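You operate a simulated robot arm through the tools that you are given. There is no shell and no other tool. Be economical: measure what you need, move in short steps, check, and stop when the job is done.

The job below is to be done with a simulated robot arm. You get a single attempt, and the scene is never put back.

Task
Stir 2 spoons from the cream tin into the curd.
Fine: all on the counter under the window; curd in the white bowl; the tin's lid goes back on, the spoon back to its spot; spill nothing. Set down upright: spoon.

It is judged by the outcome, as a careful person would: the job done as asked, and still so three seconds after it is handed in. It fails if anything else is knocked over, pushed out of place, dropped, spilled or broken. A push-on lid holds only when it is set on centred and level and pressed home; a screw cap is set on level and turned clockwise until tight.

Robot
A 7-joint arm with a two-finger parallel gripper, fixed in place. Base frame: the origin is at the foot of the arm, x ahead of it, y to its left, z up. Readings come in m, degrees, newtons and seconds.
With the tool pointing down near the work surface it reaches from about 0.3 to 0.7 m from the base axis. Its first joint turns from -66.0 to 66.0 degrees. Payload 1.57 kg.
The tool frame sits at the grasp point between the pads (the TCP): z along the fingers, y along the line on which they close. The tips reach 0.03 m beyond it. The gripper opens to 0.11 m. The fingers are 0.024 m wide and 0.012 m thick; the gripper's body (0.048 by 0.112 m) begins 0.078 m behind the TCP.
Orientation is told as [roll, pitch, yaw] about the base's x, y, z axes, in that order, counted from this pose: with the fingers straight down and closing along the base's y, the tool's x points along the base's -x, its y along +y and its z along -z.

Tools
- The arm moves only by the tool nudge_tool. Its argument "motion" is a list of rows, each an object (a shift or turn left out is 0, a gripper value left out holds the last) with "delta_pos": the shift along the base's x, y, z in units of 40 mm (1.0 is 40 mm), a list of three; "rot": the turn, a rotation vector about the base's x, y, z in units of 6 degrees (1.0 is 6 degrees), a list of three; "jaw": the gripper command, from -1 (fully open) to 1 (shut), values between in proportion. In form: [{"delta_pos": [tx, ty, tz], "rot": [rx, ry, rz], "jaw": jaw}, ...]. A call has 1 to 10 rows; each row shifts and turns the commanded pose from where the row before left it. A call with a number of a shift or a turn outside -1 to 1 is refused whole. Rows are played at 5 a second. More than 0.05 m and 8.6 degrees between two rows, or a gripper value outside its range, and nothing of the call is played. A pose out of reach is approached as far as the arm can. The call stops where the force on the tool passes 40 N (or 10 N more than at its start, if that is more) or the arm is blocked; 0.2 s more then pass. The fingers move at their own pace (about 0.108 m/s each) and stop on an object; they squeeze with about 25 N. The grip force told is the motor's: it shows also when the fingers shut on nothing. Time passes only in rows, and 0.2 s behind the last, so rows that do not move let the fingers close. It gives the time, the measured TCP pose, the force on the tool (base axes), the opening and the grip force at its end, in the units of the frame above (readings bear some noise), with the torque about the TCP (base axes, N m) and any sound that the robot's microphone picked up, and new pictures: "pictures" is both (left out), scene, wrist or none.
- Cameras (640 x 400 px; columns grow to the right, rows downward): "scene" is fixed at [0.1751, -0.4223, 1.3774]; the picture's right is [0.59, -0.81, 0.00], its down [-0.62, -0.45, -0.64] and it looks along [0.52, 0.38, -0.77] (base axes); focal length 214 px, centre (320, 200). "wrist" rides on the gripper at [0.07, 0.016, -0.141] in the tool frame; the picture's right is [-0.23, 0.97, 0.00], its down [-0.86, -0.20, -0.48] and it looks along [-0.47, -0.11, 0.88] (tool axes); focal length 222 px, centre (320, 200). There is no depth. A picture from a camera that has moved, and an enlarged one, comes with that camera's place and axes in the base frame and with its lens. The place of the scene camera against the robot may be out by one fixed shift of up to 0.012 m in any direction.
- enlarge(camera, box): a new picture of the part [left, top, right, bottom] of that camera's present view, enlarged. It takes no simulated time.
- job_done(): hands the job in; it is judged then, once.

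Work in short steps. Places have to be worked out from the pictures, the camera data and where the tool is seen: move nearer, look again, correct. Check each grasp and each placing, and mend what went wrong. You have 120 turns and 200 pictures in all, those below and enlarged ones among them. Open the gripper and draw the arm clear of the work before you hand the job in, unless the task says otherwise; then end with one line.

The tools are called after ">>>" by a JSON object that holds its "api" and its "payload". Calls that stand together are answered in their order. nudge_tool: Moves the arm, as the interface text tells. Its arguments: {"type":"object","properties":{"motion":{"type":"array","items":{"type":"object","properties":{"delta_pos":{"type":"array","items":{"type":"number"}},"rot":{"type":"array","items":{"type":"number"}},"jaw":{"type":"number"}}}},"pictures":{"type":"string","enum":["both","scene","wrist","none"]}},"required":["motion"]} The other tools are called the same way: enlarge (camera, box) takes an enlarged picture of a part of a camera's view; job_done () hands the job in.

At the start:

```text
clock: 0.0
position: [0.319, -0.1283, 1.1972]
orientation: [-0.1, -0.1, 0.0]
wrist_force: [0.1, 0.9, 1.0]
ft_torque: [-0.01, 0.01, -0.01]
grip_width: 0.1099
grasp_force: 0.1
```

scene: 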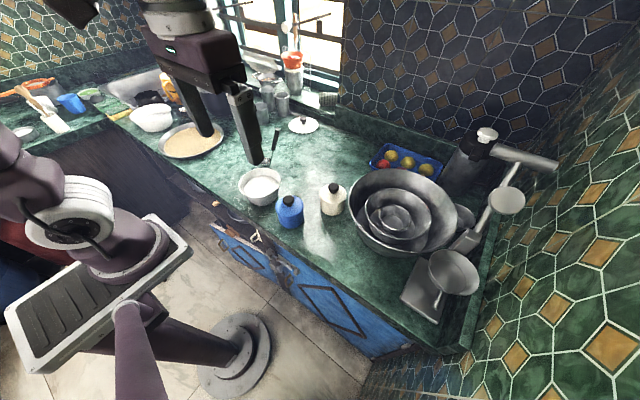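
wrist: 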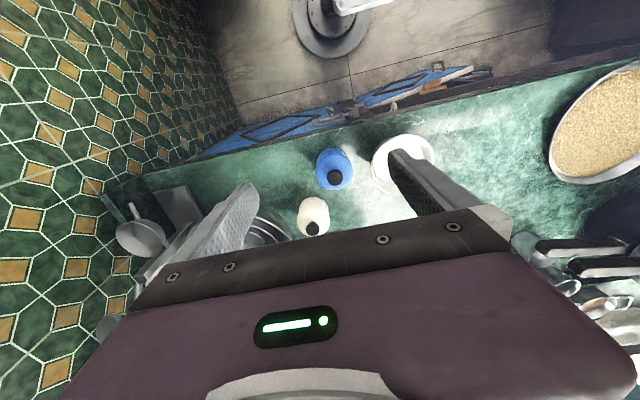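

I'll look closer at the counter to identify the bowl, tins and spoon.

>>> {"api": "enlarge", "payload": {"camera": "scene", "box": [220, 100, 380, 240]}}

>>> {"api": "enlarge", "payload": {"camera": "scene", "box": [100, 50, 340, 200]}}

```text
2.86 times, centred on (300, 170) of scene
camera zoom: at [0.1751, -0.4223, 1.3774], right [0.59, -0.81, 0.0], down [-0.62, -0.45, -0.64], along [0.52, 0.38, -0.77], focal length 613 px, centre (377, 286)
```

zoom: 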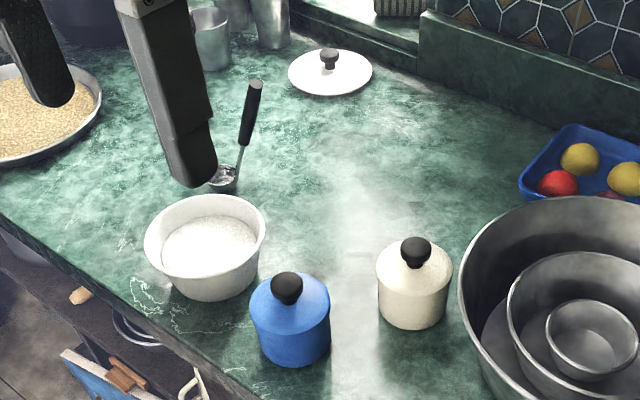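

```text
2.67 times, centred on (220, 125) of scene
camera zoom: at [0.1751, -0.4223, 1.3774], right [0.59, -0.81, 0.0], down [-0.62, -0.45, -0.64], along [0.52, 0.38, -0.77], focal length 572 px, centre (587, 400)
```

zoom: 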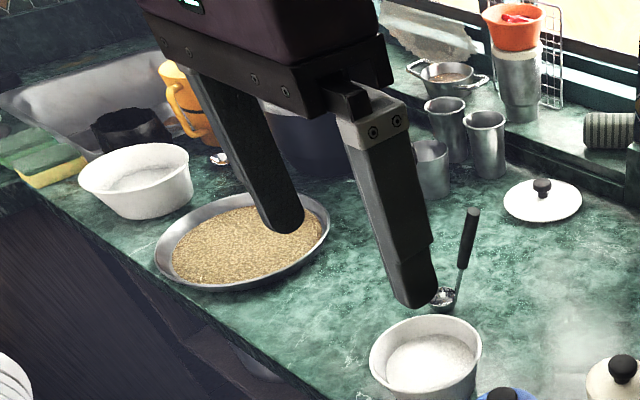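

The cream-coloured tin's knob triangulates to about (0.547, -0.199, 0.92). There are two white bowls, so I'll look closer at both, and at the spoon.

>>> {"api": "enlarge", "payload": {"camera": "scene", "box": [230, 110, 310, 160]}}

>>> {"api": "enlarge", "payload": {"camera": "scene", "box": [230, 160, 310, 210]}}

>>> {"api": "enlarge", "payload": {"camera": "scene", "box": [110, 80, 206, 140]}}

```text
8.00 times, centred on (270, 135) of scene
camera zoom: at [0.1751, -0.4223, 1.3774], right [0.59, -0.81, 0.0], down [-0.62, -0.45, -0.64], along [0.52, 0.38, -0.77], focal length 1716 px, centre (720, 720)
```

zoom: 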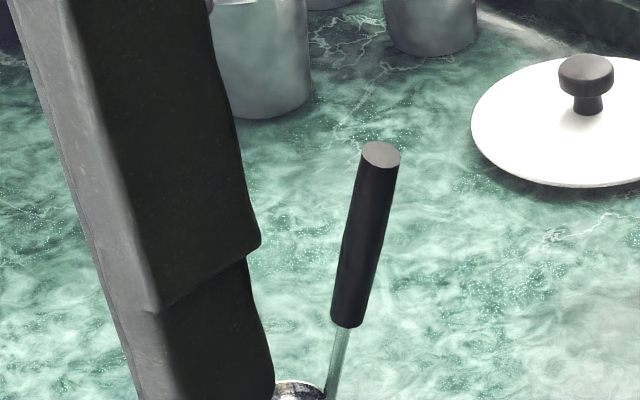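

```text
8.00 times, centred on (270, 185) of scene
camera zoom: at [0.1751, -0.4223, 1.3774], right [0.59, -0.81, 0.0], down [-0.62, -0.45, -0.64], along [0.52, 0.38, -0.77], focal length 1716 px, centre (720, 320)
```

zoom: 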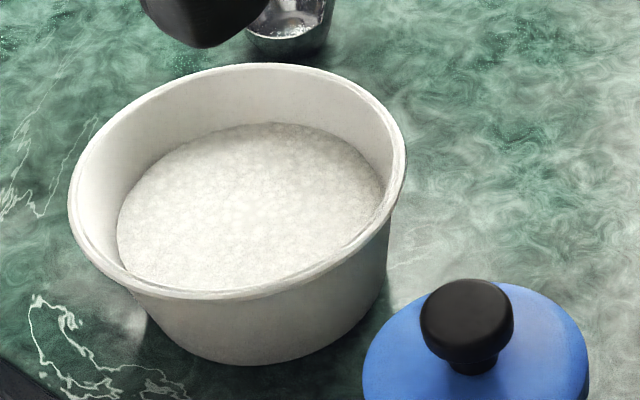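

```text
6.67 times, centred on (158, 110) of scene
camera zoom: at [0.1751, -0.4223, 1.3774], right [0.59, -0.81, 0.0], down [-0.62, -0.45, -0.64], along [0.52, 0.38, -0.77], focal length 1430 px, centre (1400, 800)
```

zoom: 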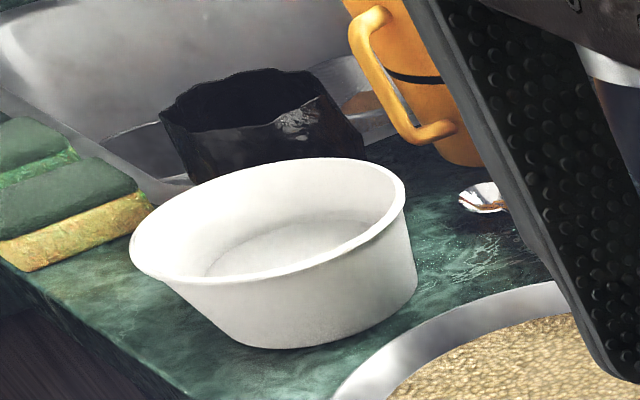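

The far white bowl is empty, so the near one holds the curd. The spoon is a cup-shaped dipper with a tall handle. I'll move sideways to +y to look at the spoon with the wrist camera.

>>> {"api": "nudge_tool", "payload": {"motion": [{"delta_pos": [0, 1, 0]}, {"delta_pos": [0, 1, 0]}, {"delta_pos": [0, 1, 0]}, {"delta_pos": [0, 1, 0]}, {"delta_pos": [0, 0, 0]}]}}

```text
clock: 1.2
position: [0.3192, 0.0313, 1.1988]
orientation: [0.0, 0.1, 0.1]
wrist_force: [-0.5, -0.3, 0.2]
ft_torque: [0.02, -0.01, 0.01]
grip_width: 0.11
grasp_force: 0.1
camera wrist: at [0.2499, 0.049, 1.3422], right [0.23, 0.97, 0.0], down [0.86, -0.2, 0.48], along [0.47, -0.11, -0.88], focal length 222 px, centre (320, 200)
```

scene: 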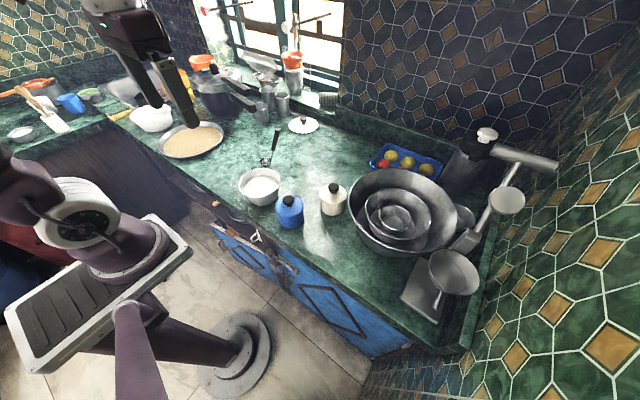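
wrist: 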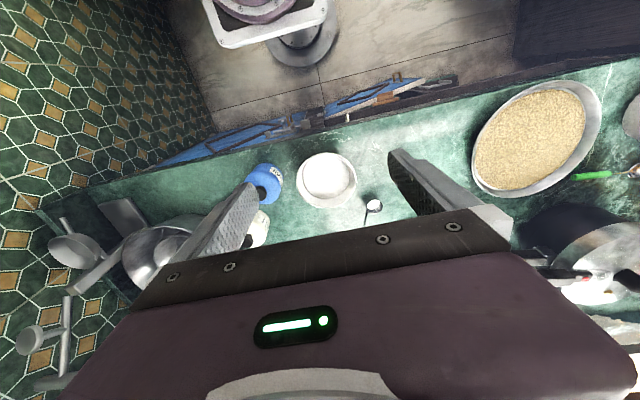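

>>> {"api": "enlarge", "payload": {"camera": "wrist", "box": [280, 140, 408, 240]}}

>>> {"api": "enlarge", "payload": {"camera": "scene", "box": [220, 110, 348, 230]}}

```text
4.00 times, centred on (344, 190) of wrist
camera zoom: at [0.2499, 0.049, 1.3422], right [0.23, 0.97, 0.0], down [0.86, -0.2, 0.48], along [0.47, -0.11, -0.88], focal length 888 px, centre (224, 240)
```

zoom: 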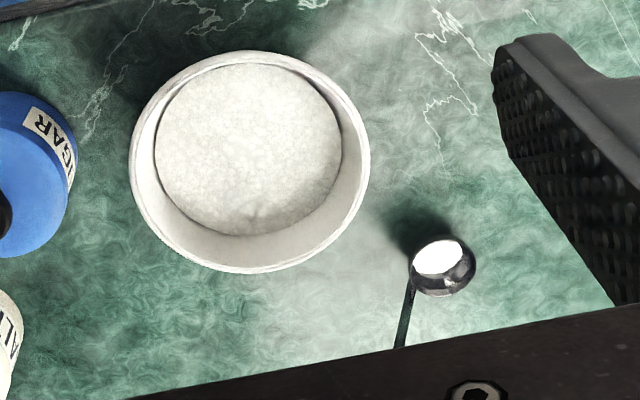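

```text
3.33 times, centred on (284, 170) of scene
camera zoom: at [0.1751, -0.4223, 1.3774], right [0.59, -0.81, 0.0], down [-0.62, -0.45, -0.64], along [0.52, 0.38, -0.77], focal length 715 px, centre (440, 300)
```

zoom: 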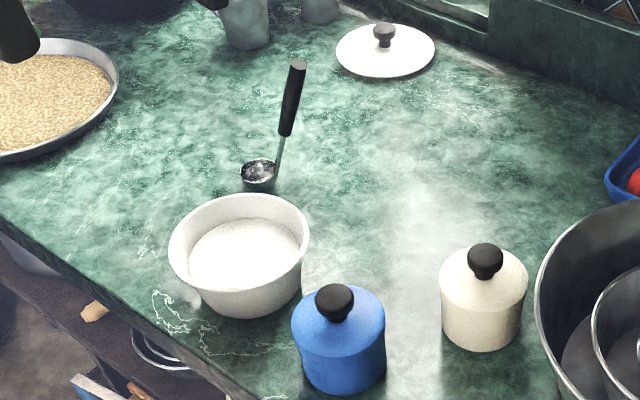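

The bowl rim centre is near (0.451, 0.017, 0.88) and the dipper's cup near (0.568, 0.119, 0.838). I'll move forward so the gripper body no longer hides the dipper's handle.

>>> {"api": "nudge_tool", "payload": {"motion": [{"delta_pos": [1, 0, 0]}, {"delta_pos": [1, 0, 0]}, {"delta_pos": [1, 0, 0]}, {"delta_pos": [0, 0, 0]}], "pictures": "wrist"}}

```text
clock: 2.2
position: [0.4398, 0.0311, 1.1975]
orientation: [0.0, 0.0, 0.0]
wrist_force: [0.4, 0.2, -0.1]
ft_torque: [0.0, -0.01, 0.01]
grip_width: 0.1102
grasp_force: 0.0
camera wrist: at [0.3702, 0.0482, 1.3399], right [0.23, 0.97, 0.0], down [0.85, -0.2, 0.48], along [0.47, -0.11, -0.88], focal length 222 px, centre (320, 200)
```

wrist: 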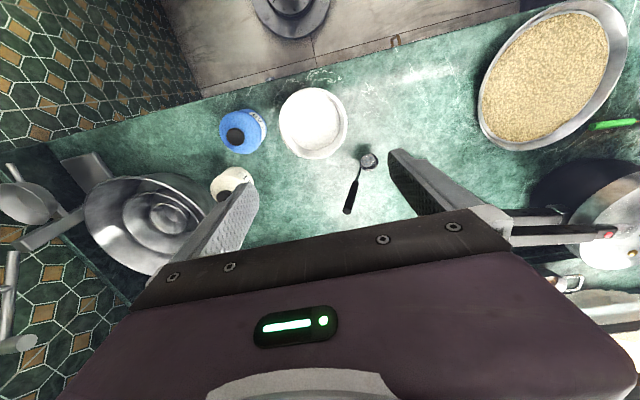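

>>> {"api": "enlarge", "payload": {"camera": "wrist", "box": [310, 130, 406, 220]}}

>>> {"api": "enlarge", "payload": {"camera": "wrist", "box": [200, 70, 360, 210]}}

```text
4.44 times, centred on (358, 175) of wrist
camera zoom: at [0.3702, 0.0482, 1.3399], right [0.23, 0.97, 0.0], down [0.85, -0.2, 0.48], along [0.47, -0.11, -0.88], focal length 987 px, centre (151, 311)
```

zoom: 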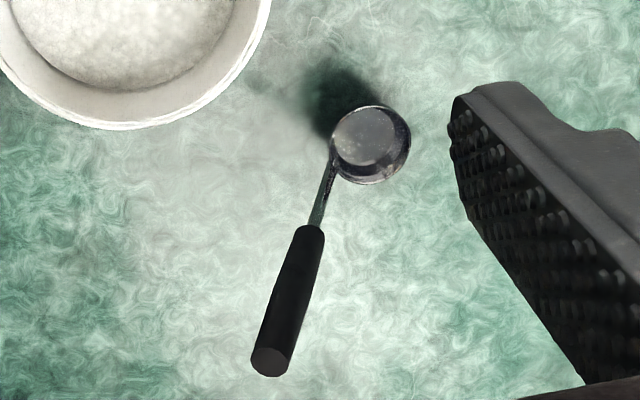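

```text
2.86 times, centred on (280, 140) of wrist
camera zoom: at [0.3702, 0.0482, 1.3399], right [0.23, 0.97, 0.0], down [0.85, -0.2, 0.48], along [0.47, -0.11, -0.88], focal length 635 px, centre (434, 371)
```

zoom: 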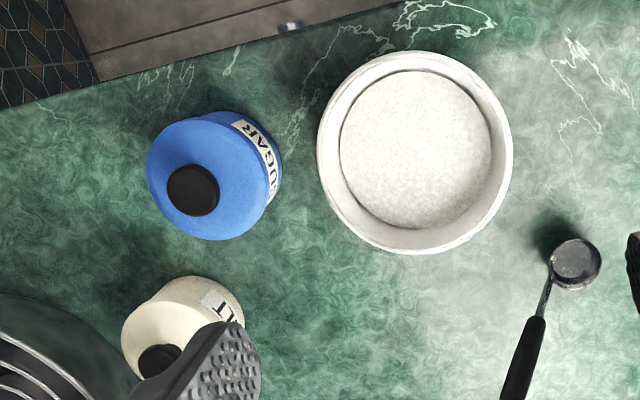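

The handle runs from about (0.563, 0.100, 0.845) to its top near (0.586, 0.047, 0.997), leaning about 20° mostly toward -y. The blue tin is labelled sugar and the cream one salt. Next I'll look at the cream tin from above.

>>> {"api": "nudge_tool", "payload": {"motion": [{"delta_pos": [0, -1, 0]}, {"delta_pos": [0, -1, 0]}, {"delta_pos": [0, -1, 0]}, {"delta_pos": [0, -1, 0]}, {"delta_pos": [0, -1, 0]}, {"delta_pos": [0, -0.5, 0]}, {"delta_pos": [0, 0, 0]}], "pictures": "wrist"}}

>>> {"api": "enlarge", "payload": {"camera": "wrist", "box": [256, 100, 416, 200]}}

>>> {"api": "enlarge", "payload": {"camera": "scene", "box": [270, 170, 366, 230]}}

```text
clock: 3.8
position: [0.4398, -0.1894, 1.1986]
orientation: [0.1, 0.1, 0.0]
wrist_force: [0.7, 0.1, -0.6]
ft_torque: [0.03, 0.01, 0.01]
grip_width: 0.1098
grasp_force: 0.1
camera wrist: at [0.3705, -0.1722, 1.3405], right [0.23, 0.97, 0.0], down [0.86, -0.2, 0.48], along [0.47, -0.11, -0.88], focal length 222 px, centre (320, 200)
```

wrist: 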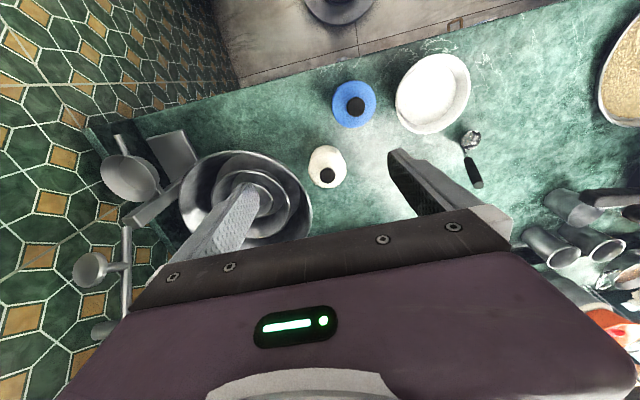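

```text
4.00 times, centred on (336, 150) of wrist
camera zoom: at [0.3705, -0.1722, 1.3405], right [0.23, 0.97, 0.0], down [0.86, -0.2, 0.48], along [0.47, -0.11, -0.88], focal length 888 px, centre (256, 400)
```

zoom: 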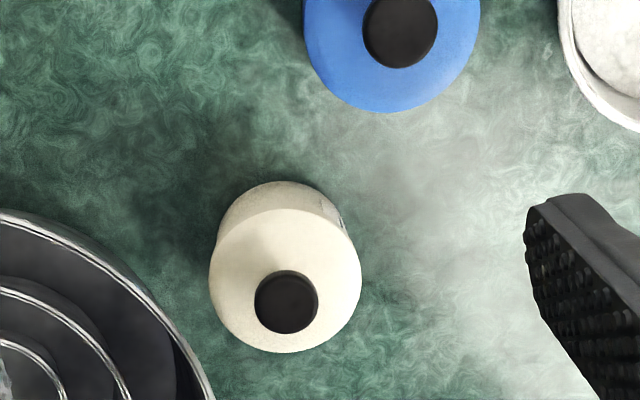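

```text
6.67 times, centred on (318, 200) of scene
camera zoom: at [0.175, -0.4223, 1.3774], right [0.59, -0.81, 0.0], down [-0.62, -0.45, -0.64], along [0.52, 0.38, -0.77], focal length 1430 px, centre (333, 200)
```

zoom: 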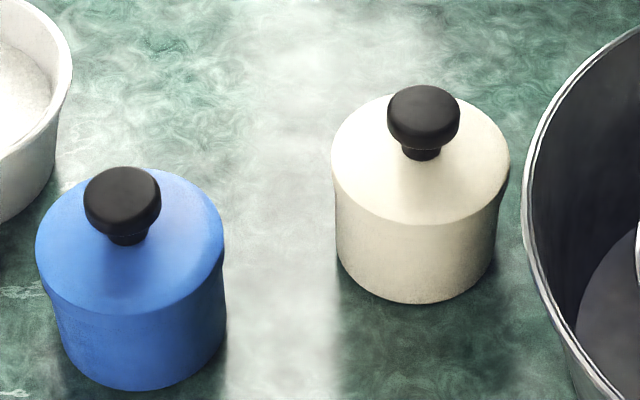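

The cream tin's lid centre comes out near (0.550, -0.198), with the lid top at z≈0.872, the knob top at ≈0.903 and a 33 mm knob. I'll move above it with the jaws half open and then check.

>>> {"api": "nudge_tool", "payload": {"motion": [{"delta_pos": [0.9, -0.07, 0], "jaw": 0}, {"delta_pos": [0.9, -0.07, 0]}, {"delta_pos": [0.95, -0.07, -0.5]}, {"delta_pos": [0, 0, -1]}, {"delta_pos": [0, 0, -1]}, {"delta_pos": [0, 0, -1]}, {"delta_pos": [0, 0, -1]}, {"delta_pos": [0, 0, -0.75]}, {"delta_pos": [0, 0, 0]}]}}

>>> {"api": "enlarge", "payload": {"camera": "wrist", "box": [220, 60, 420, 230]}}

>>> {"api": "enlarge", "payload": {"camera": "scene", "box": [270, 150, 390, 230]}}

```text
clock: 5.8
position: [0.5506, -0.1972, 0.9878]
orientation: [0.0, 0.0, 0.0]
wrist_force: [-0.5, 0.1, 0.0]
ft_torque: [0.0, 0.0, 0.01]
grip_width: 0.0549
grasp_force: 0.1
camera wrist: at [0.4815, -0.1801, 1.13], right [0.23, 0.97, 0.0], down [0.86, -0.2, 0.48], along [0.47, -0.11, -0.88], focal length 222 px, centre (320, 200)
```

scene: 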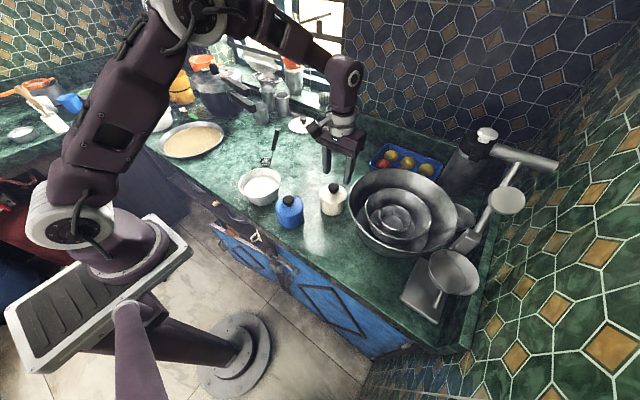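
wrist: 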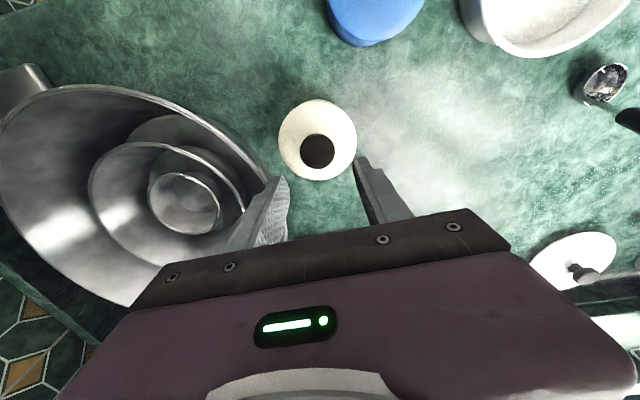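

```text
2.35 times, centred on (320, 145) of wrist
camera zoom: at [0.4815, -0.1801, 1.13], right [0.23, 0.97, 0.0], down [0.86, -0.2, 0.48], along [0.47, -0.11, -0.88], focal length 523 px, centre (320, 329)
```

zoom: 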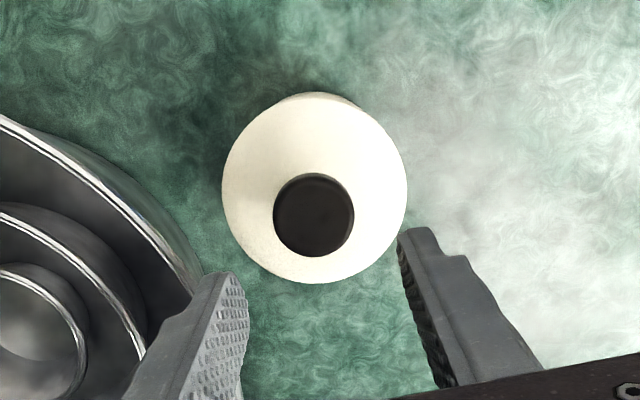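

```text
5.00 times, centred on (330, 190) of scene
camera zoom: at [0.1751, -0.4223, 1.3774], right [0.59, -0.81, 0.0], down [-0.62, -0.45, -0.64], along [0.52, 0.38, -0.77], focal length 1072 px, centre (270, 250)
```

zoom: 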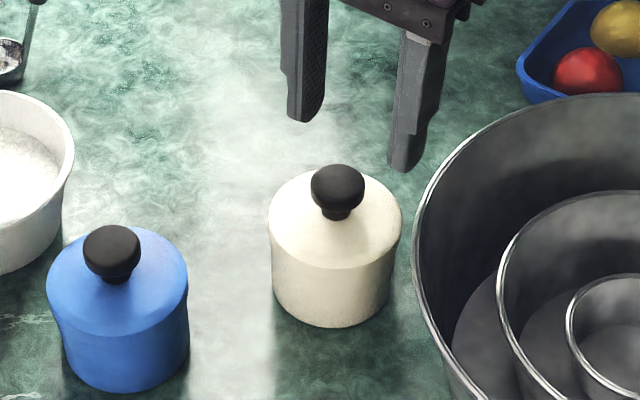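

The jaws line up with the knob, and the refined centre is about (0.546, -0.198). I'll descend in small steps to bring the tips just above the lid, then close.

>>> {"api": "nudge_tool", "payload": {"motion": [{"delta_pos": [-0.1, -0.02, -0.7]}, {"delta_pos": [0, 0, -0.6]}, {"delta_pos": [0, 0, -0.4]}, {"delta_pos": [0, 0, -0.15]}, {"delta_pos": [0, 0, 0]}]}}

>>> {"api": "enlarge", "payload": {"camera": "scene", "box": [290, 150, 386, 220]}}

```text
clock: 6.5
position: [0.5465, -0.1981, 0.9377]
orientation: [-0.1, -0.1, 0.0]
wrist_force: [-9.7, 4.0, 19.8]
ft_torque: [0.32, 0.36, 0.08]
grip_width: 0.0552
grasp_force: 0.0
stopped in row 3: the force on the tool passed its limit at 70 N (the readings are from after the stop); the commanded pose is now the measured one
camera wrist: at [0.4774, -0.1812, 1.0806], right [0.23, 0.97, 0.0], down [0.85, -0.2, 0.48], along [0.47, -0.11, -0.88], focal length 222 px, centre (320, 200)
```

scene: 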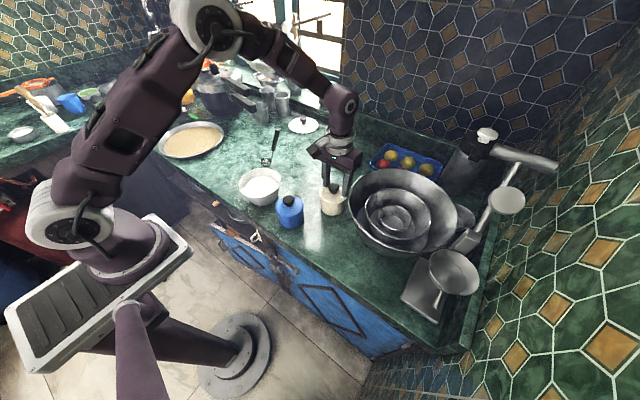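
wrist: 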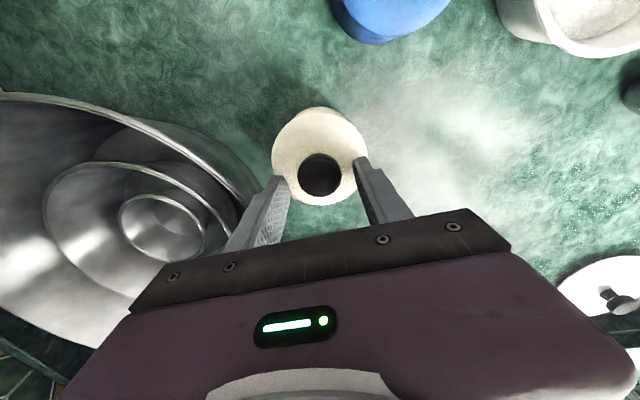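

```text
5.71 times, centred on (338, 185) of scene
camera zoom: at [0.1745, -0.422, 1.3776], right [0.59, -0.81, 0.0], down [-0.62, -0.45, -0.64], along [0.52, 0.38, -0.77], focal length 1226 px, centre (217, 286)
```

zoom: 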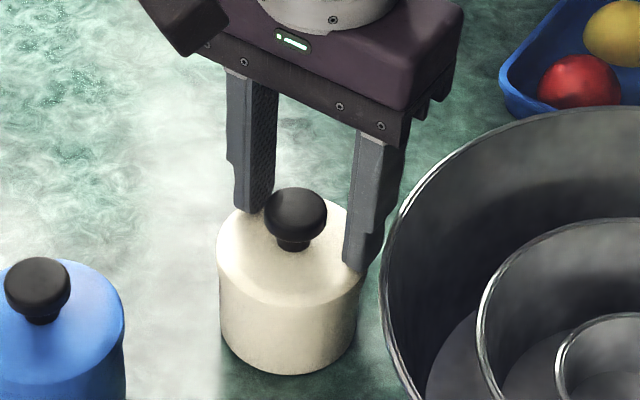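

The tips touched the lid at TCP z≈0.937, so the lid top is at ≈0.907. That corrects the scene camera by about +0.01 m in y and puts the knob near (0.535, -0.196). The tin looks upright; I'll lift a little, shift back and lower again.

>>> {"api": "nudge_tool", "payload": {"motion": [{"delta_pos": [0, 0, 0.9]}, {"delta_pos": [-0.28, 0.04, 0]}, {"delta_pos": [0, 0, 0]}, {"delta_pos": [0, 0, -0.4]}, {"delta_pos": [0, 0, -0.35]}, {"delta_pos": [0, 0, 0]}]}}

>>> {"api": "enlarge", "payload": {"camera": "scene", "box": [290, 150, 386, 220]}}

>>> {"api": "enlarge", "payload": {"camera": "wrist", "box": [240, 90, 400, 220]}}

```text
clock: 7.9
position: [0.5364, -0.1993, 0.9432]
orientation: [-0.1, -0.2, 0.0]
wrist_force: [0.1, -0.1, -0.1]
ft_torque: [0.0, -0.01, 0.02]
grip_width: 0.0549
grasp_force: 0.1
camera wrist: at [0.4669, -0.1814, 1.0851], right [0.23, 0.97, 0.0], down [0.85, -0.2, 0.48], along [0.47, -0.11, -0.88], focal length 222 px, centre (320, 200)
```

scene: 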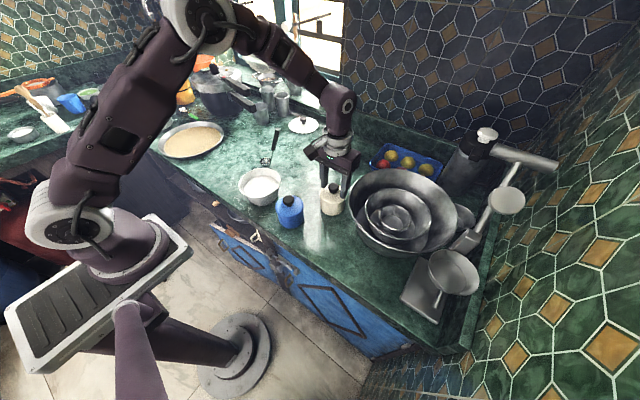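
wrist: 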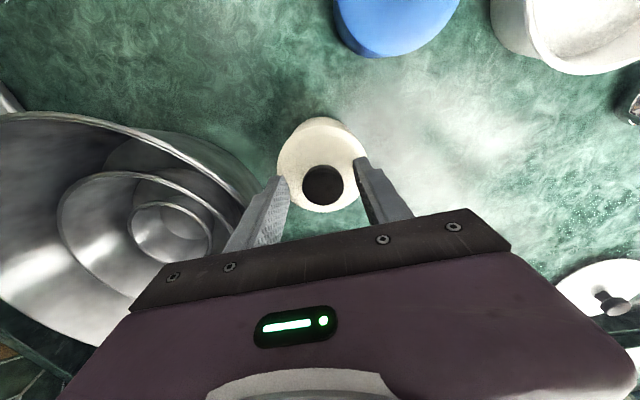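

```text
5.71 times, centred on (338, 185) of scene
camera zoom: at [0.1751, -0.4223, 1.3774], right [0.59, -0.81, 0.0], down [-0.62, -0.45, -0.64], along [0.52, 0.38, -0.77], focal length 1226 px, centre (217, 286)
```

zoom: 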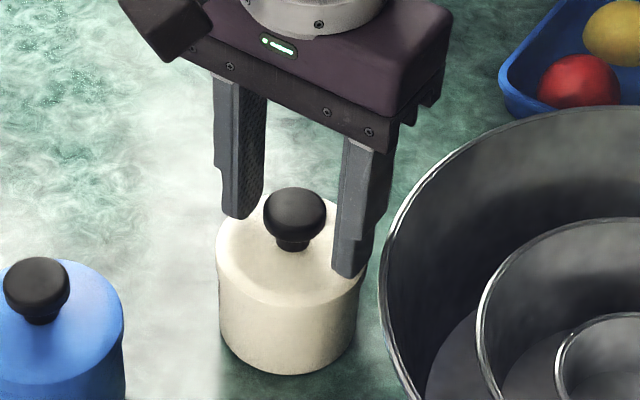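

```text
3.08 times, centred on (320, 155) of wrist
camera zoom: at [0.4669, -0.1814, 1.0851], right [0.23, 0.97, 0.0], down [0.85, -0.2, 0.48], along [0.47, -0.11, -0.88], focal length 684 px, centre (320, 338)
```

zoom: 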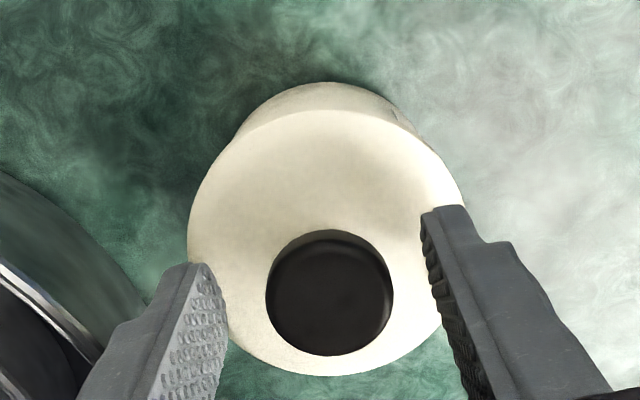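

The knob at about (0.536, -0.195) is now between the fingers. I'll shift +4 mm in y and close on it.

>>> {"api": "nudge_tool", "payload": {"motion": [{"delta_pos": [0, 0.1, 0]}, {"jaw": 1}, {"jaw": 1}, {"jaw": 1}], "pictures": "scene"}}

>>> {"api": "enlarge", "payload": {"camera": "scene", "box": [290, 150, 386, 220]}}

```text
clock: 8.9
position: [0.5371, -0.1948, 0.9428]
orientation: [-0.1, -0.2, 0.0]
wrist_force: [0.2, -3.6, 5.5]
ft_torque: [-0.14, -0.07, 0.0]
grip_width: 0.0304
grasp_force: 24.8
```

scene: 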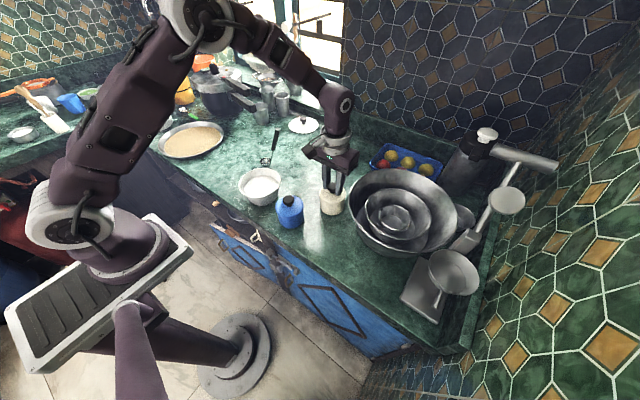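

```text
5.71 times, centred on (338, 185) of scene
camera zoom: at [0.175, -0.4223, 1.3774], right [0.59, -0.81, 0.0], down [-0.62, -0.45, -0.64], along [0.52, 0.38, -0.77], focal length 1226 px, centre (217, 286)
```

zoom: 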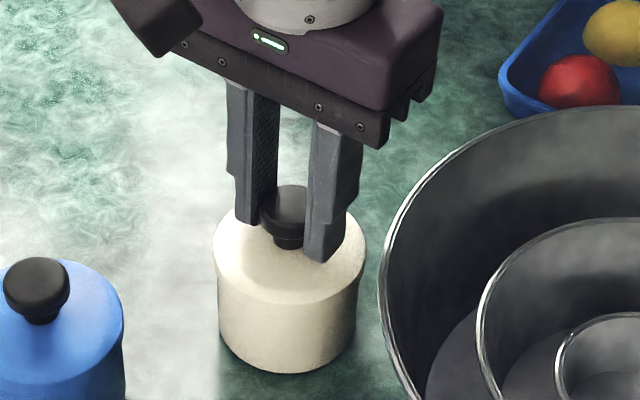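

I have the knob at 30 mm. I'll lift slowly and see whether the lid comes free.

>>> {"api": "nudge_tool", "payload": {"motion": [{"delta_pos": [0, 0, 0.05]}, {"delta_pos": [0, 0, 0.05]}, {"delta_pos": [0, 0, 0.05]}, {"delta_pos": [0, 0, 0.05]}, {"delta_pos": [0, 0, 0.1]}, {"delta_pos": [0, 0, 0.1]}, {"delta_pos": [0, 0, 0.1]}, {"delta_pos": [0, 0, 0.1]}]}}

>>> {"api": "enlarge", "payload": {"camera": "scene", "box": [290, 150, 386, 220]}}

```text
clock: 10.7
position: [0.5364, -0.1941, 0.9677]
orientation: [-0.1, -0.3, -0.1]
wrist_force: [-0.9, -0.8, -0.7]
ft_torque: [0.01, 0.01, 0.0]
grip_width: 0.0309
grasp_force: 24.7
heard: snap
camera wrist: at [0.4665, -0.1763, 1.1093], right [0.23, 0.97, 0.0], down [0.85, -0.2, 0.48], along [0.47, -0.11, -0.88], focal length 222 px, centre (320, 200)
```

scene: 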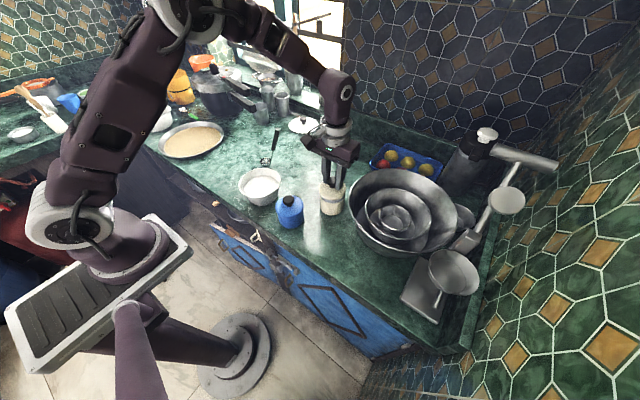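
wrist: 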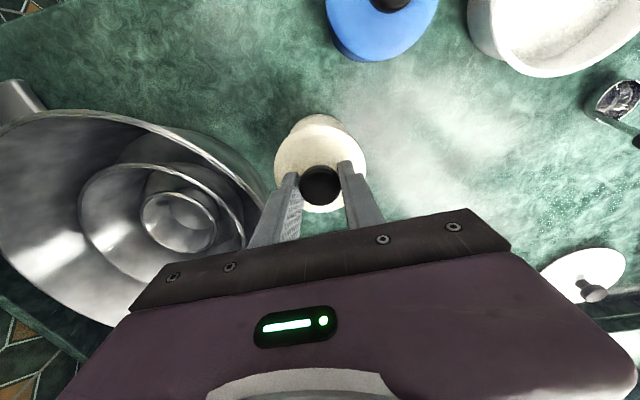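

```text
5.71 times, centred on (338, 185) of scene
camera zoom: at [0.1751, -0.4223, 1.3774], right [0.59, -0.81, 0.0], down [-0.62, -0.45, -0.64], along [0.52, 0.38, -0.77], focal length 1226 px, centre (217, 286)
```

zoom: 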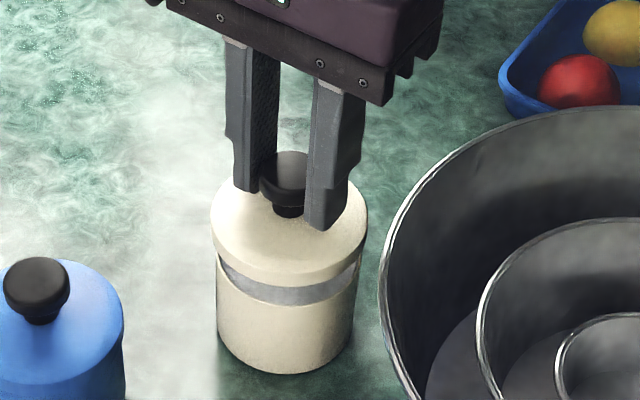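

The lid snapped free and is held level. I'll lift it, move to empty counter around (0.62, -0.06), and stop above to look.

>>> {"api": "nudge_tool", "payload": {"motion": [{"delta_pos": [0, 0, 0.8]}, {"delta_pos": [0, 0, 0.8]}, {"delta_pos": [0.7, 0.85, 0]}, {"delta_pos": [0.7, 0.85, 0]}, {"delta_pos": [0.7, 0.85, 0]}, {"delta_pos": [0, 0.85, 0]}, {"delta_pos": [0, 0, -0.9]}, {"delta_pos": [0, 0, -0.9]}, {"delta_pos": [0, 0, -0.8]}, {"delta_pos": [0, 0, 0]}]}}

>>> {"api": "enlarge", "payload": {"camera": "scene", "box": [260, 110, 388, 230]}}

```text
clock: 12.9
position: [0.6181, -0.0567, 0.9265]
orientation: [-0.2, -0.1, 0.0]
wrist_force: [-0.4, -0.3, -0.9]
ft_torque: [0.01, -0.02, -0.02]
grip_width: 0.0305
grasp_force: 25.3
camera wrist: at [0.5494, -0.0388, 1.0685], right [0.23, 0.97, 0.0], down [0.85, -0.2, 0.48], along [0.47, -0.11, -0.88], focal length 222 px, centre (320, 200)
```

scene: 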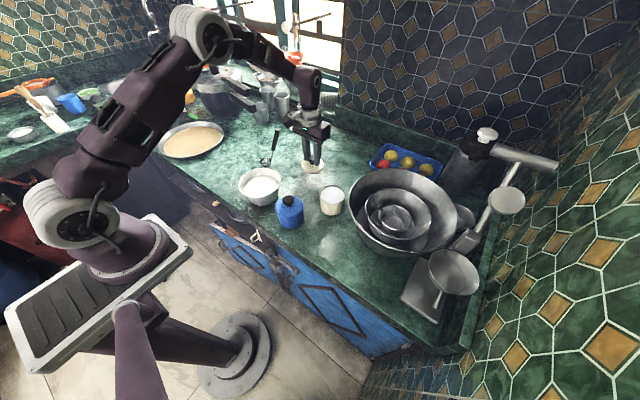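
wrist: 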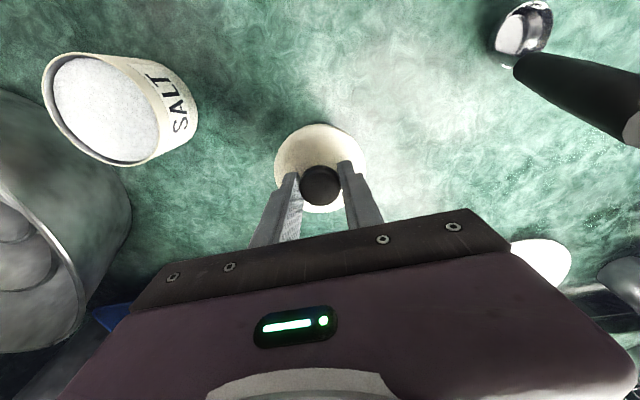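

```text
3.33 times, centred on (324, 170) of scene
camera zoom: at [0.1751, -0.4223, 1.3774], right [0.59, -0.81, 0.0], down [-0.62, -0.45, -0.64], along [0.52, 0.38, -0.77], focal length 715 px, centre (307, 300)
```

zoom: 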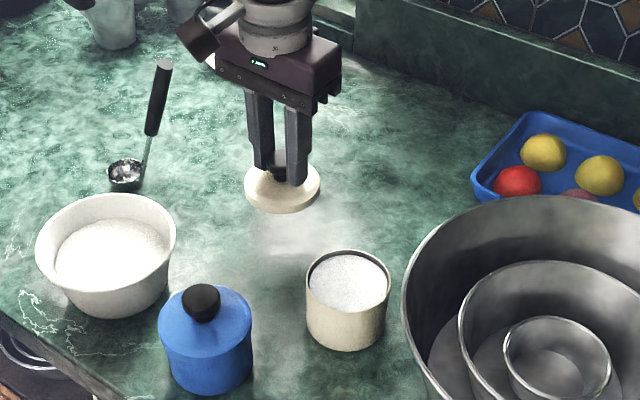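

The tin is nearly full of salt and the spot is clear. I'll lower in small steps until the lid touches the counter.

>>> {"api": "nudge_tool", "payload": {"motion": [{"delta_pos": [0, 0, -0.3]}, {"delta_pos": [0, 0, -0.3]}, {"delta_pos": [0, 0, -0.1]}, {"delta_pos": [0, 0, -0.1]}, {"delta_pos": [0, 0, 0]}], "pictures": "scene"}}

>>> {"api": "enlarge", "payload": {"camera": "scene", "box": [280, 120, 360, 190]}}

```text
clock: 14.1
position: [0.6208, -0.0569, 0.8945]
orientation: [-0.1, -0.2, 0.0]
wrist_force: [-0.2, -0.7, -0.2]
ft_torque: [0.04, 0.01, 0.04]
grip_width: 0.0307
grasp_force: 24.8
```

scene: 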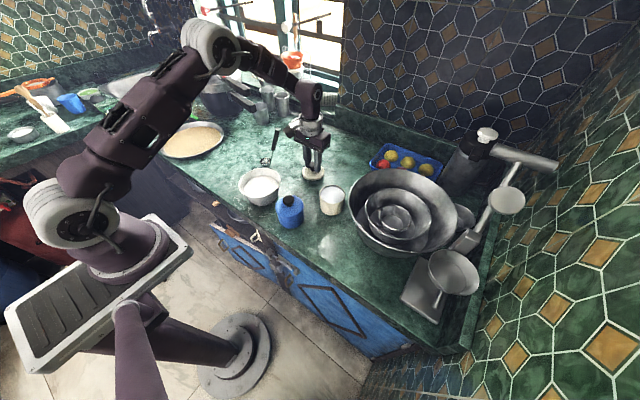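

```text
5.71 times, centred on (320, 155) of scene
camera zoom: at [0.1751, -0.4223, 1.3774], right [0.59, -0.81, 0.0], down [-0.62, -0.45, -0.64], along [0.52, 0.38, -0.77], focal length 1226 px, centre (320, 457)
```

zoom: 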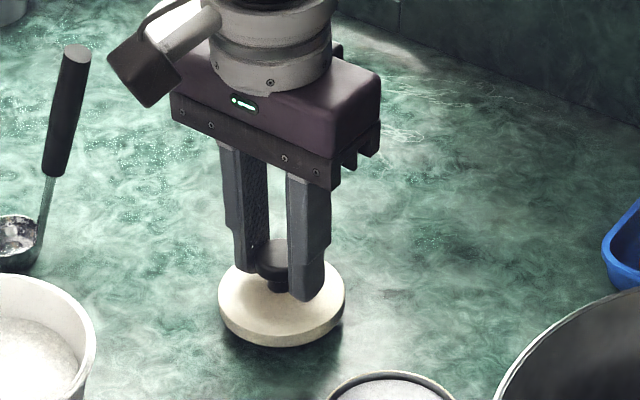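

No contact yet, so I'll keep lowering in 2 mm steps.

>>> {"api": "nudge_tool", "payload": {"motion": [{"delta_pos": [0, 0, -0.06]}, {"delta_pos": [0, 0, -0.06]}, {"delta_pos": [0, 0, -0.06]}, {"delta_pos": [0, 0, -0.06]}], "pictures": "none"}}

```text
clock: 15.1
position: [0.6214, -0.057, 0.8868]
orientation: [-0.2, -0.4, -0.1]
wrist_force: [-5.9, -1.2, 26.7]
ft_torque: [-0.02, 0.0, 0.03]
grip_width: 0.0307
grasp_force: 25.0
```

The lid is resting on the counter at TCP≈0.888. I'll ease off, open, and rise clear.

>>> {"api": "nudge_tool", "payload": {"motion": [{"delta_pos": [0, 0, 0.04]}, {"jaw": 0}, {"jaw": 0}, {"jaw": 0}, {"delta_pos": [0, 0, 0.5]}, {"delta_pos": [0, 0, 1]}, {"delta_pos": [0, 0, 1]}, {"delta_pos": [0, 0, 1]}, {"delta_pos": [0, 0, 0]}]}}

>>> {"api": "enlarge", "payload": {"camera": "wrist", "box": [100, 40, 420, 240]}}

```text
clock: 17.1
position: [0.6206, -0.0554, 1.0281]
orientation: [-0.1, -0.1, 0.0]
wrist_force: [-0.6, 0.1, 0.7]
ft_torque: [-0.01, 0.02, 0.01]
grip_width: 0.055
grasp_force: 0.1
camera wrist: at [0.5512, -0.0386, 1.1702], right [0.23, 0.97, 0.0], down [0.85, -0.2, 0.48], along [0.47, -0.11, -0.88], focal length 222 px, centre (320, 200)
```

scene: 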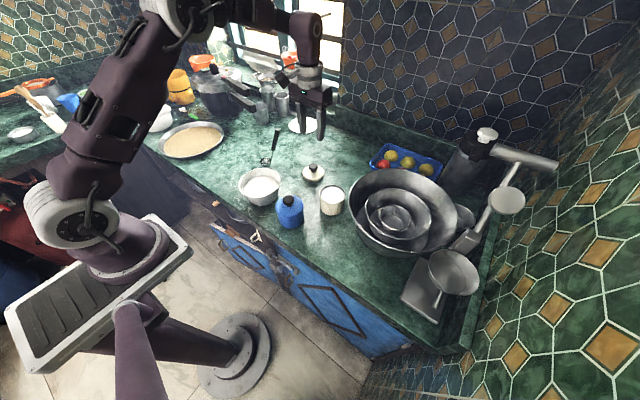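
wrist: 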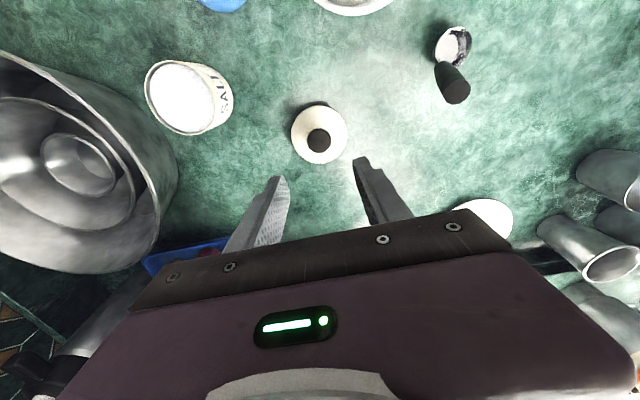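

```text
2.00 times, centred on (260, 140) of wrist
camera zoom: at [0.5512, -0.0386, 1.1702], right [0.23, 0.97, 0.0], down [0.85, -0.2, 0.48], along [0.47, -0.11, -0.88], focal length 444 px, centre (440, 320)
```

zoom: 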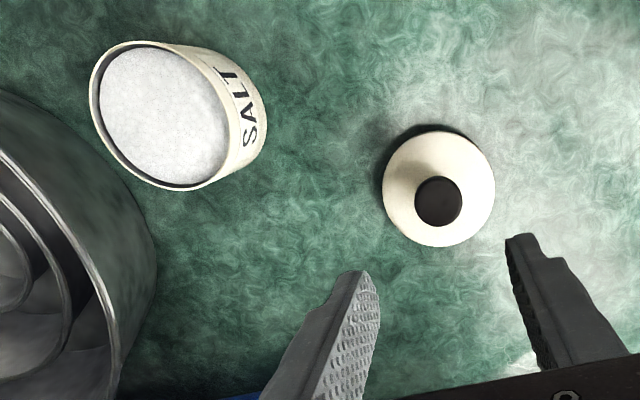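

The lid sits flat at about (0.62, -0.057). To be able to tip the dipper later by rolling the wrist, I'll grip its handle with the tool pitched about 60° forward, so first I back off, rise and pitch.

>>> {"api": "nudge_tool", "payload": {"motion": [{"delta_pos": [-0.375, 0.24, 0.5], "rot": [0, -1, 0]}, {"delta_pos": [-0.375, 0.24, 0.5], "rot": [0, -1, 0]}, {"delta_pos": [-0.375, 0.24, 0.5], "rot": [0, -1, 0]}, {"delta_pos": [-0.375, 0.24, 0.5], "rot": [0, -1, 0]}, {"delta_pos": [-0.375, 0.24, 0.3], "rot": [0, -1, 0]}, {"delta_pos": [-0.375, 0.24, 0], "rot": [0, -1, 0]}, {"delta_pos": [-0.375, 0.24, 0], "rot": [0, -1, 0]}, {"delta_pos": [-0.375, 0.24, 0], "rot": [0, -1, 0]}, {"delta_pos": [-0.375, 0.24, 0], "rot": [0, -1, 0]}, {"delta_pos": [-0.375, 0.24, 0], "rot": [0, -1, 0]}]}}

```text
clock: 19.3
position: [0.4844, 0.0285, 1.1178]
orientation: [0.7, -56.3, 0.0]
wrist_force: [0.3, 0.3, 0.2]
ft_torque: [-0.01, 0.03, -0.03]
grip_width: 0.0549
grasp_force: 0.0
out of reach, approached as far as the arm can: row 7, 8
camera wrist: at [0.3283, 0.0433, 1.1402], right [0.11, 0.97, 0.2], down [0.08, -0.2, 0.98], along [0.99, -0.1, -0.1], focal length 222 px, centre (320, 200)
```

scene: 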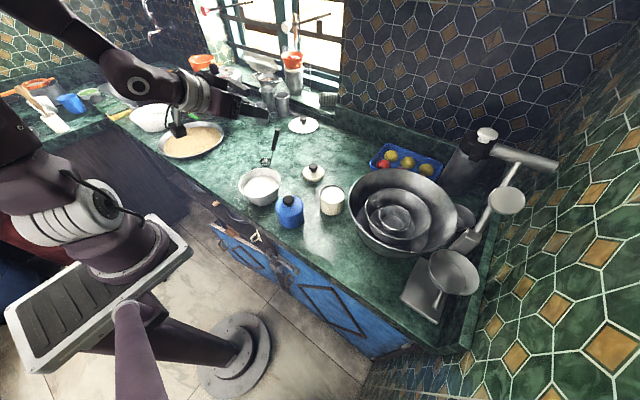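
wrist: 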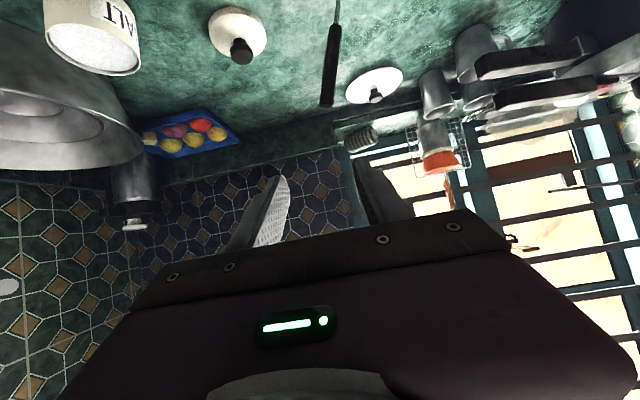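

The pitch is about 56° and parts of the path were at the reach limit. I'll let it settle and read the pose before going on.

>>> {"api": "nudge_tool", "payload": {"motion": [{"delta_pos": [0, 0, 0]}, {"delta_pos": [0, 0, 0]}], "pictures": "none"}}

```text
clock: 19.9
position: [0.4845, 0.0287, 1.118]
orientation: [0.7, -56.2, 0.1]
wrist_force: [-0.6, -0.3, 0.3]
ft_torque: [0.01, 0.05, -0.03]
grip_width: 0.055
grasp_force: 0.2
```

The commanded pose seems clipped, so I'll reduce the pitch to about 48°, roll +19° to match the handle's lean, and move toward the pre-grasp point.

>>> {"api": "nudge_tool", "payload": {"motion": [{"delta_pos": [0, 0, -0.3], "rot": [0, 1, 0]}, {"delta_pos": [0, 0, -0.3], "rot": [0, 1, 0]}, {"delta_pos": [0, 0, 0], "rot": [1, 0, 0]}, {"rot": [1, 0, 0]}, {"rot": [1, 0, 0]}, {"delta_pos": [0, 0, 0]}]}}

```text
clock: 21.3
position: [0.4839, 0.0307, 1.0933]
orientation: [22.8, -41.8, -15.1]
wrist_force: [0.4, 0.0, 0.0]
ft_torque: [0.02, -0.05, -0.02]
grip_width: 0.0552
grasp_force: 0.1
camera wrist: at [0.3359, 0.03, 1.1496], right [0.15, 0.89, 0.43], down [0.29, -0.46, 0.84], along [0.95, -0.01, -0.32], focal length 222 px, centre (320, 200)
```

scene: 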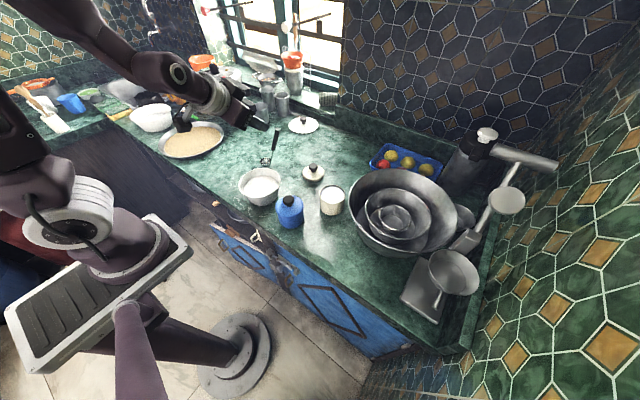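
wrist: 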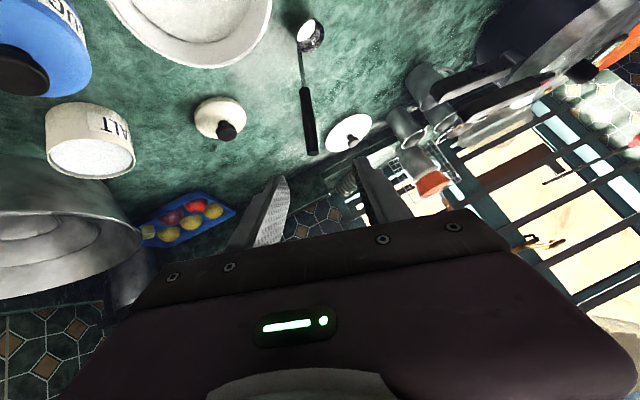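

From this view the handle top comes out at (0.577, 0.047, 1.009), matching my earlier figure. I'll move to a pre-grasp point 9 cm back along the tool axis and trim the roll.

>>> {"api": "nudge_tool", "payload": {"motion": [{"delta_pos": [0.35, 0.09, -0.7], "rot": [0.35, 0, 0]}, {"delta_pos": [0.3, 0.09, -0.73]}, {"delta_pos": [0, 0, 0]}], "pictures": "wrist"}}

>>> {"api": "enlarge", "payload": {"camera": "wrist", "box": [220, 50, 420, 230]}}

```text
clock: 22.1
position: [0.51, 0.0374, 1.0367]
orientation: [27.8, -41.0, -18.5]
wrist_force: [0.8, -0.4, 0.3]
ft_torque: [0.0, -0.01, 0.0]
grip_width: 0.0548
grasp_force: 0.1
camera wrist: at [0.3619, 0.0329, 1.0925], right [0.15, 0.86, 0.49], down [0.28, -0.51, 0.81], along [0.95, 0.01, -0.32], focal length 222 px, centre (320, 200)
```

wrist: 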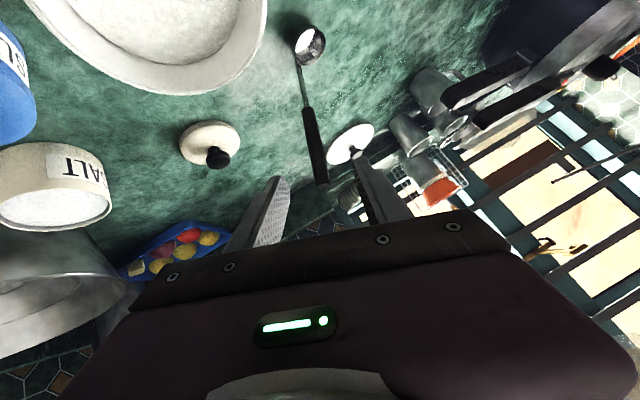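

```text
2.22 times, centred on (320, 140) of wrist
camera zoom: at [0.3619, 0.0329, 1.0925], right [0.15, 0.86, 0.49], down [0.28, -0.51, 0.81], along [0.95, 0.01, -0.32], focal length 494 px, centre (320, 333)
```

zoom: 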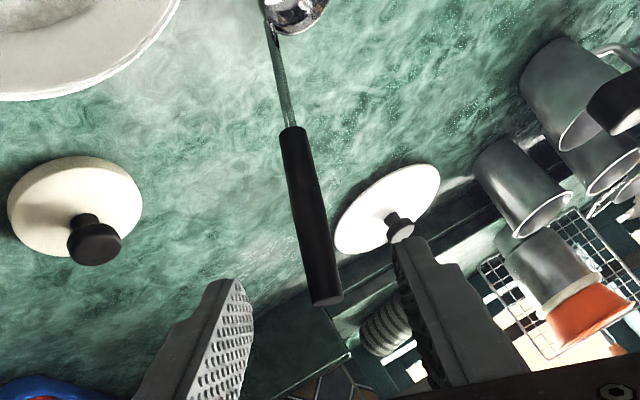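

The alignment looks good, with the roll about 1.5° over. I'll advance along the tool axis onto the handle.

>>> {"api": "nudge_tool", "payload": {"motion": [{"delta_pos": [0.39, 0.135, -0.385], "rot": [-0.25, 0, 0]}, {"delta_pos": [0.39, 0.135, -0.385]}, {"delta_pos": [0.39, 0.135, -0.385]}, {"delta_pos": [0.39, 0.135, -0.385]}, {"delta_pos": [0, 0, 0]}]}}

>>> {"api": "enlarge", "payload": {"camera": "wrist", "box": [220, 30, 420, 230]}}

>>> {"api": "enlarge", "payload": {"camera": "scene", "box": [220, 90, 332, 180]}}

```text
clock: 23.3
position: [0.5714, 0.0578, 0.9767]
orientation: [25.8, -41.5, -17.2]
wrist_force: [-0.9, 0.0, 1.1]
ft_torque: [-0.03, 0.0, -0.02]
grip_width: 0.0551
grasp_force: 0.1
camera wrist: at [0.4237, 0.056, 1.0323], right [0.15, 0.87, 0.47], down [0.28, -0.49, 0.82], along [0.95, 0.01, -0.32], focal length 222 px, centre (320, 200)
```

scene: 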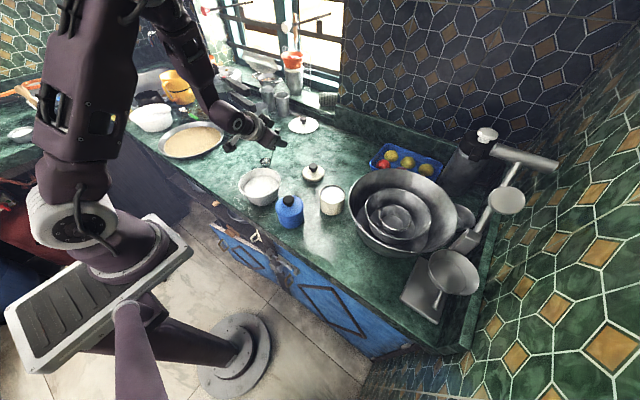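
wrist: 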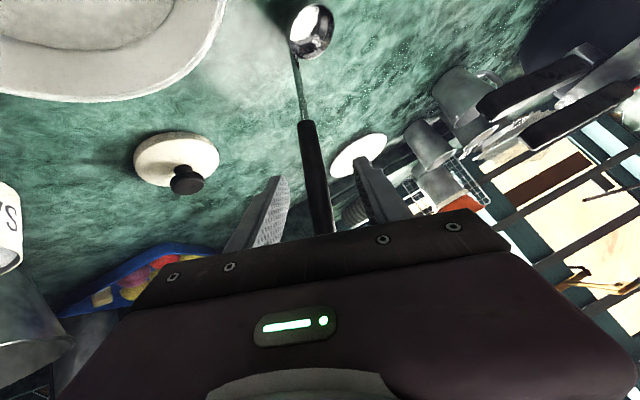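

```text
2.00 times, centred on (320, 130) of wrist
camera zoom: at [0.4237, 0.056, 1.0323], right [0.15, 0.87, 0.47], down [0.28, -0.49, 0.82], along [0.95, 0.01, -0.32], focal length 444 px, centre (320, 340)
```

zoom: 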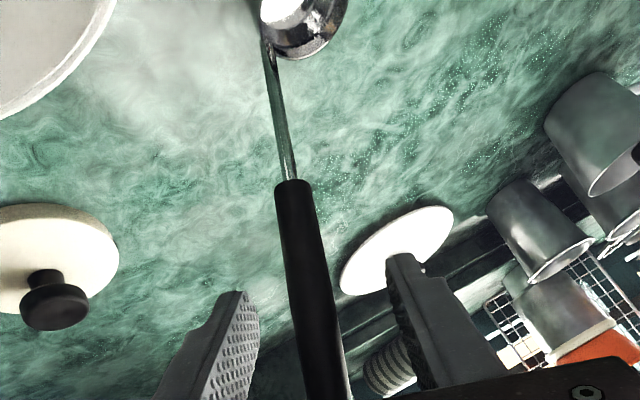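

```text
4.44 times, centred on (276, 135) of scene
camera zoom: at [0.1751, -0.4223, 1.3774], right [0.59, -0.81, 0.0], down [-0.62, -0.45, -0.64], along [0.52, 0.38, -0.77], focal length 953 px, centre (516, 489)
```

zoom: 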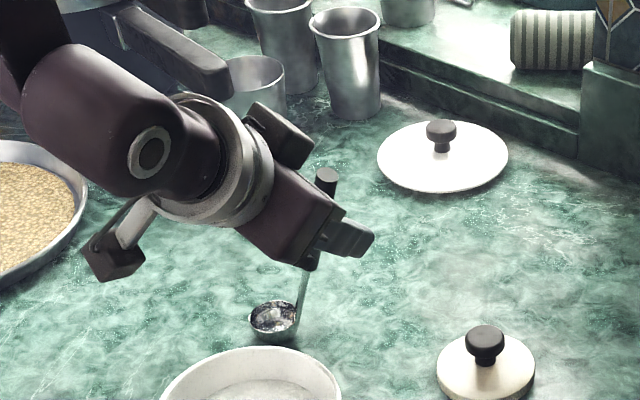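

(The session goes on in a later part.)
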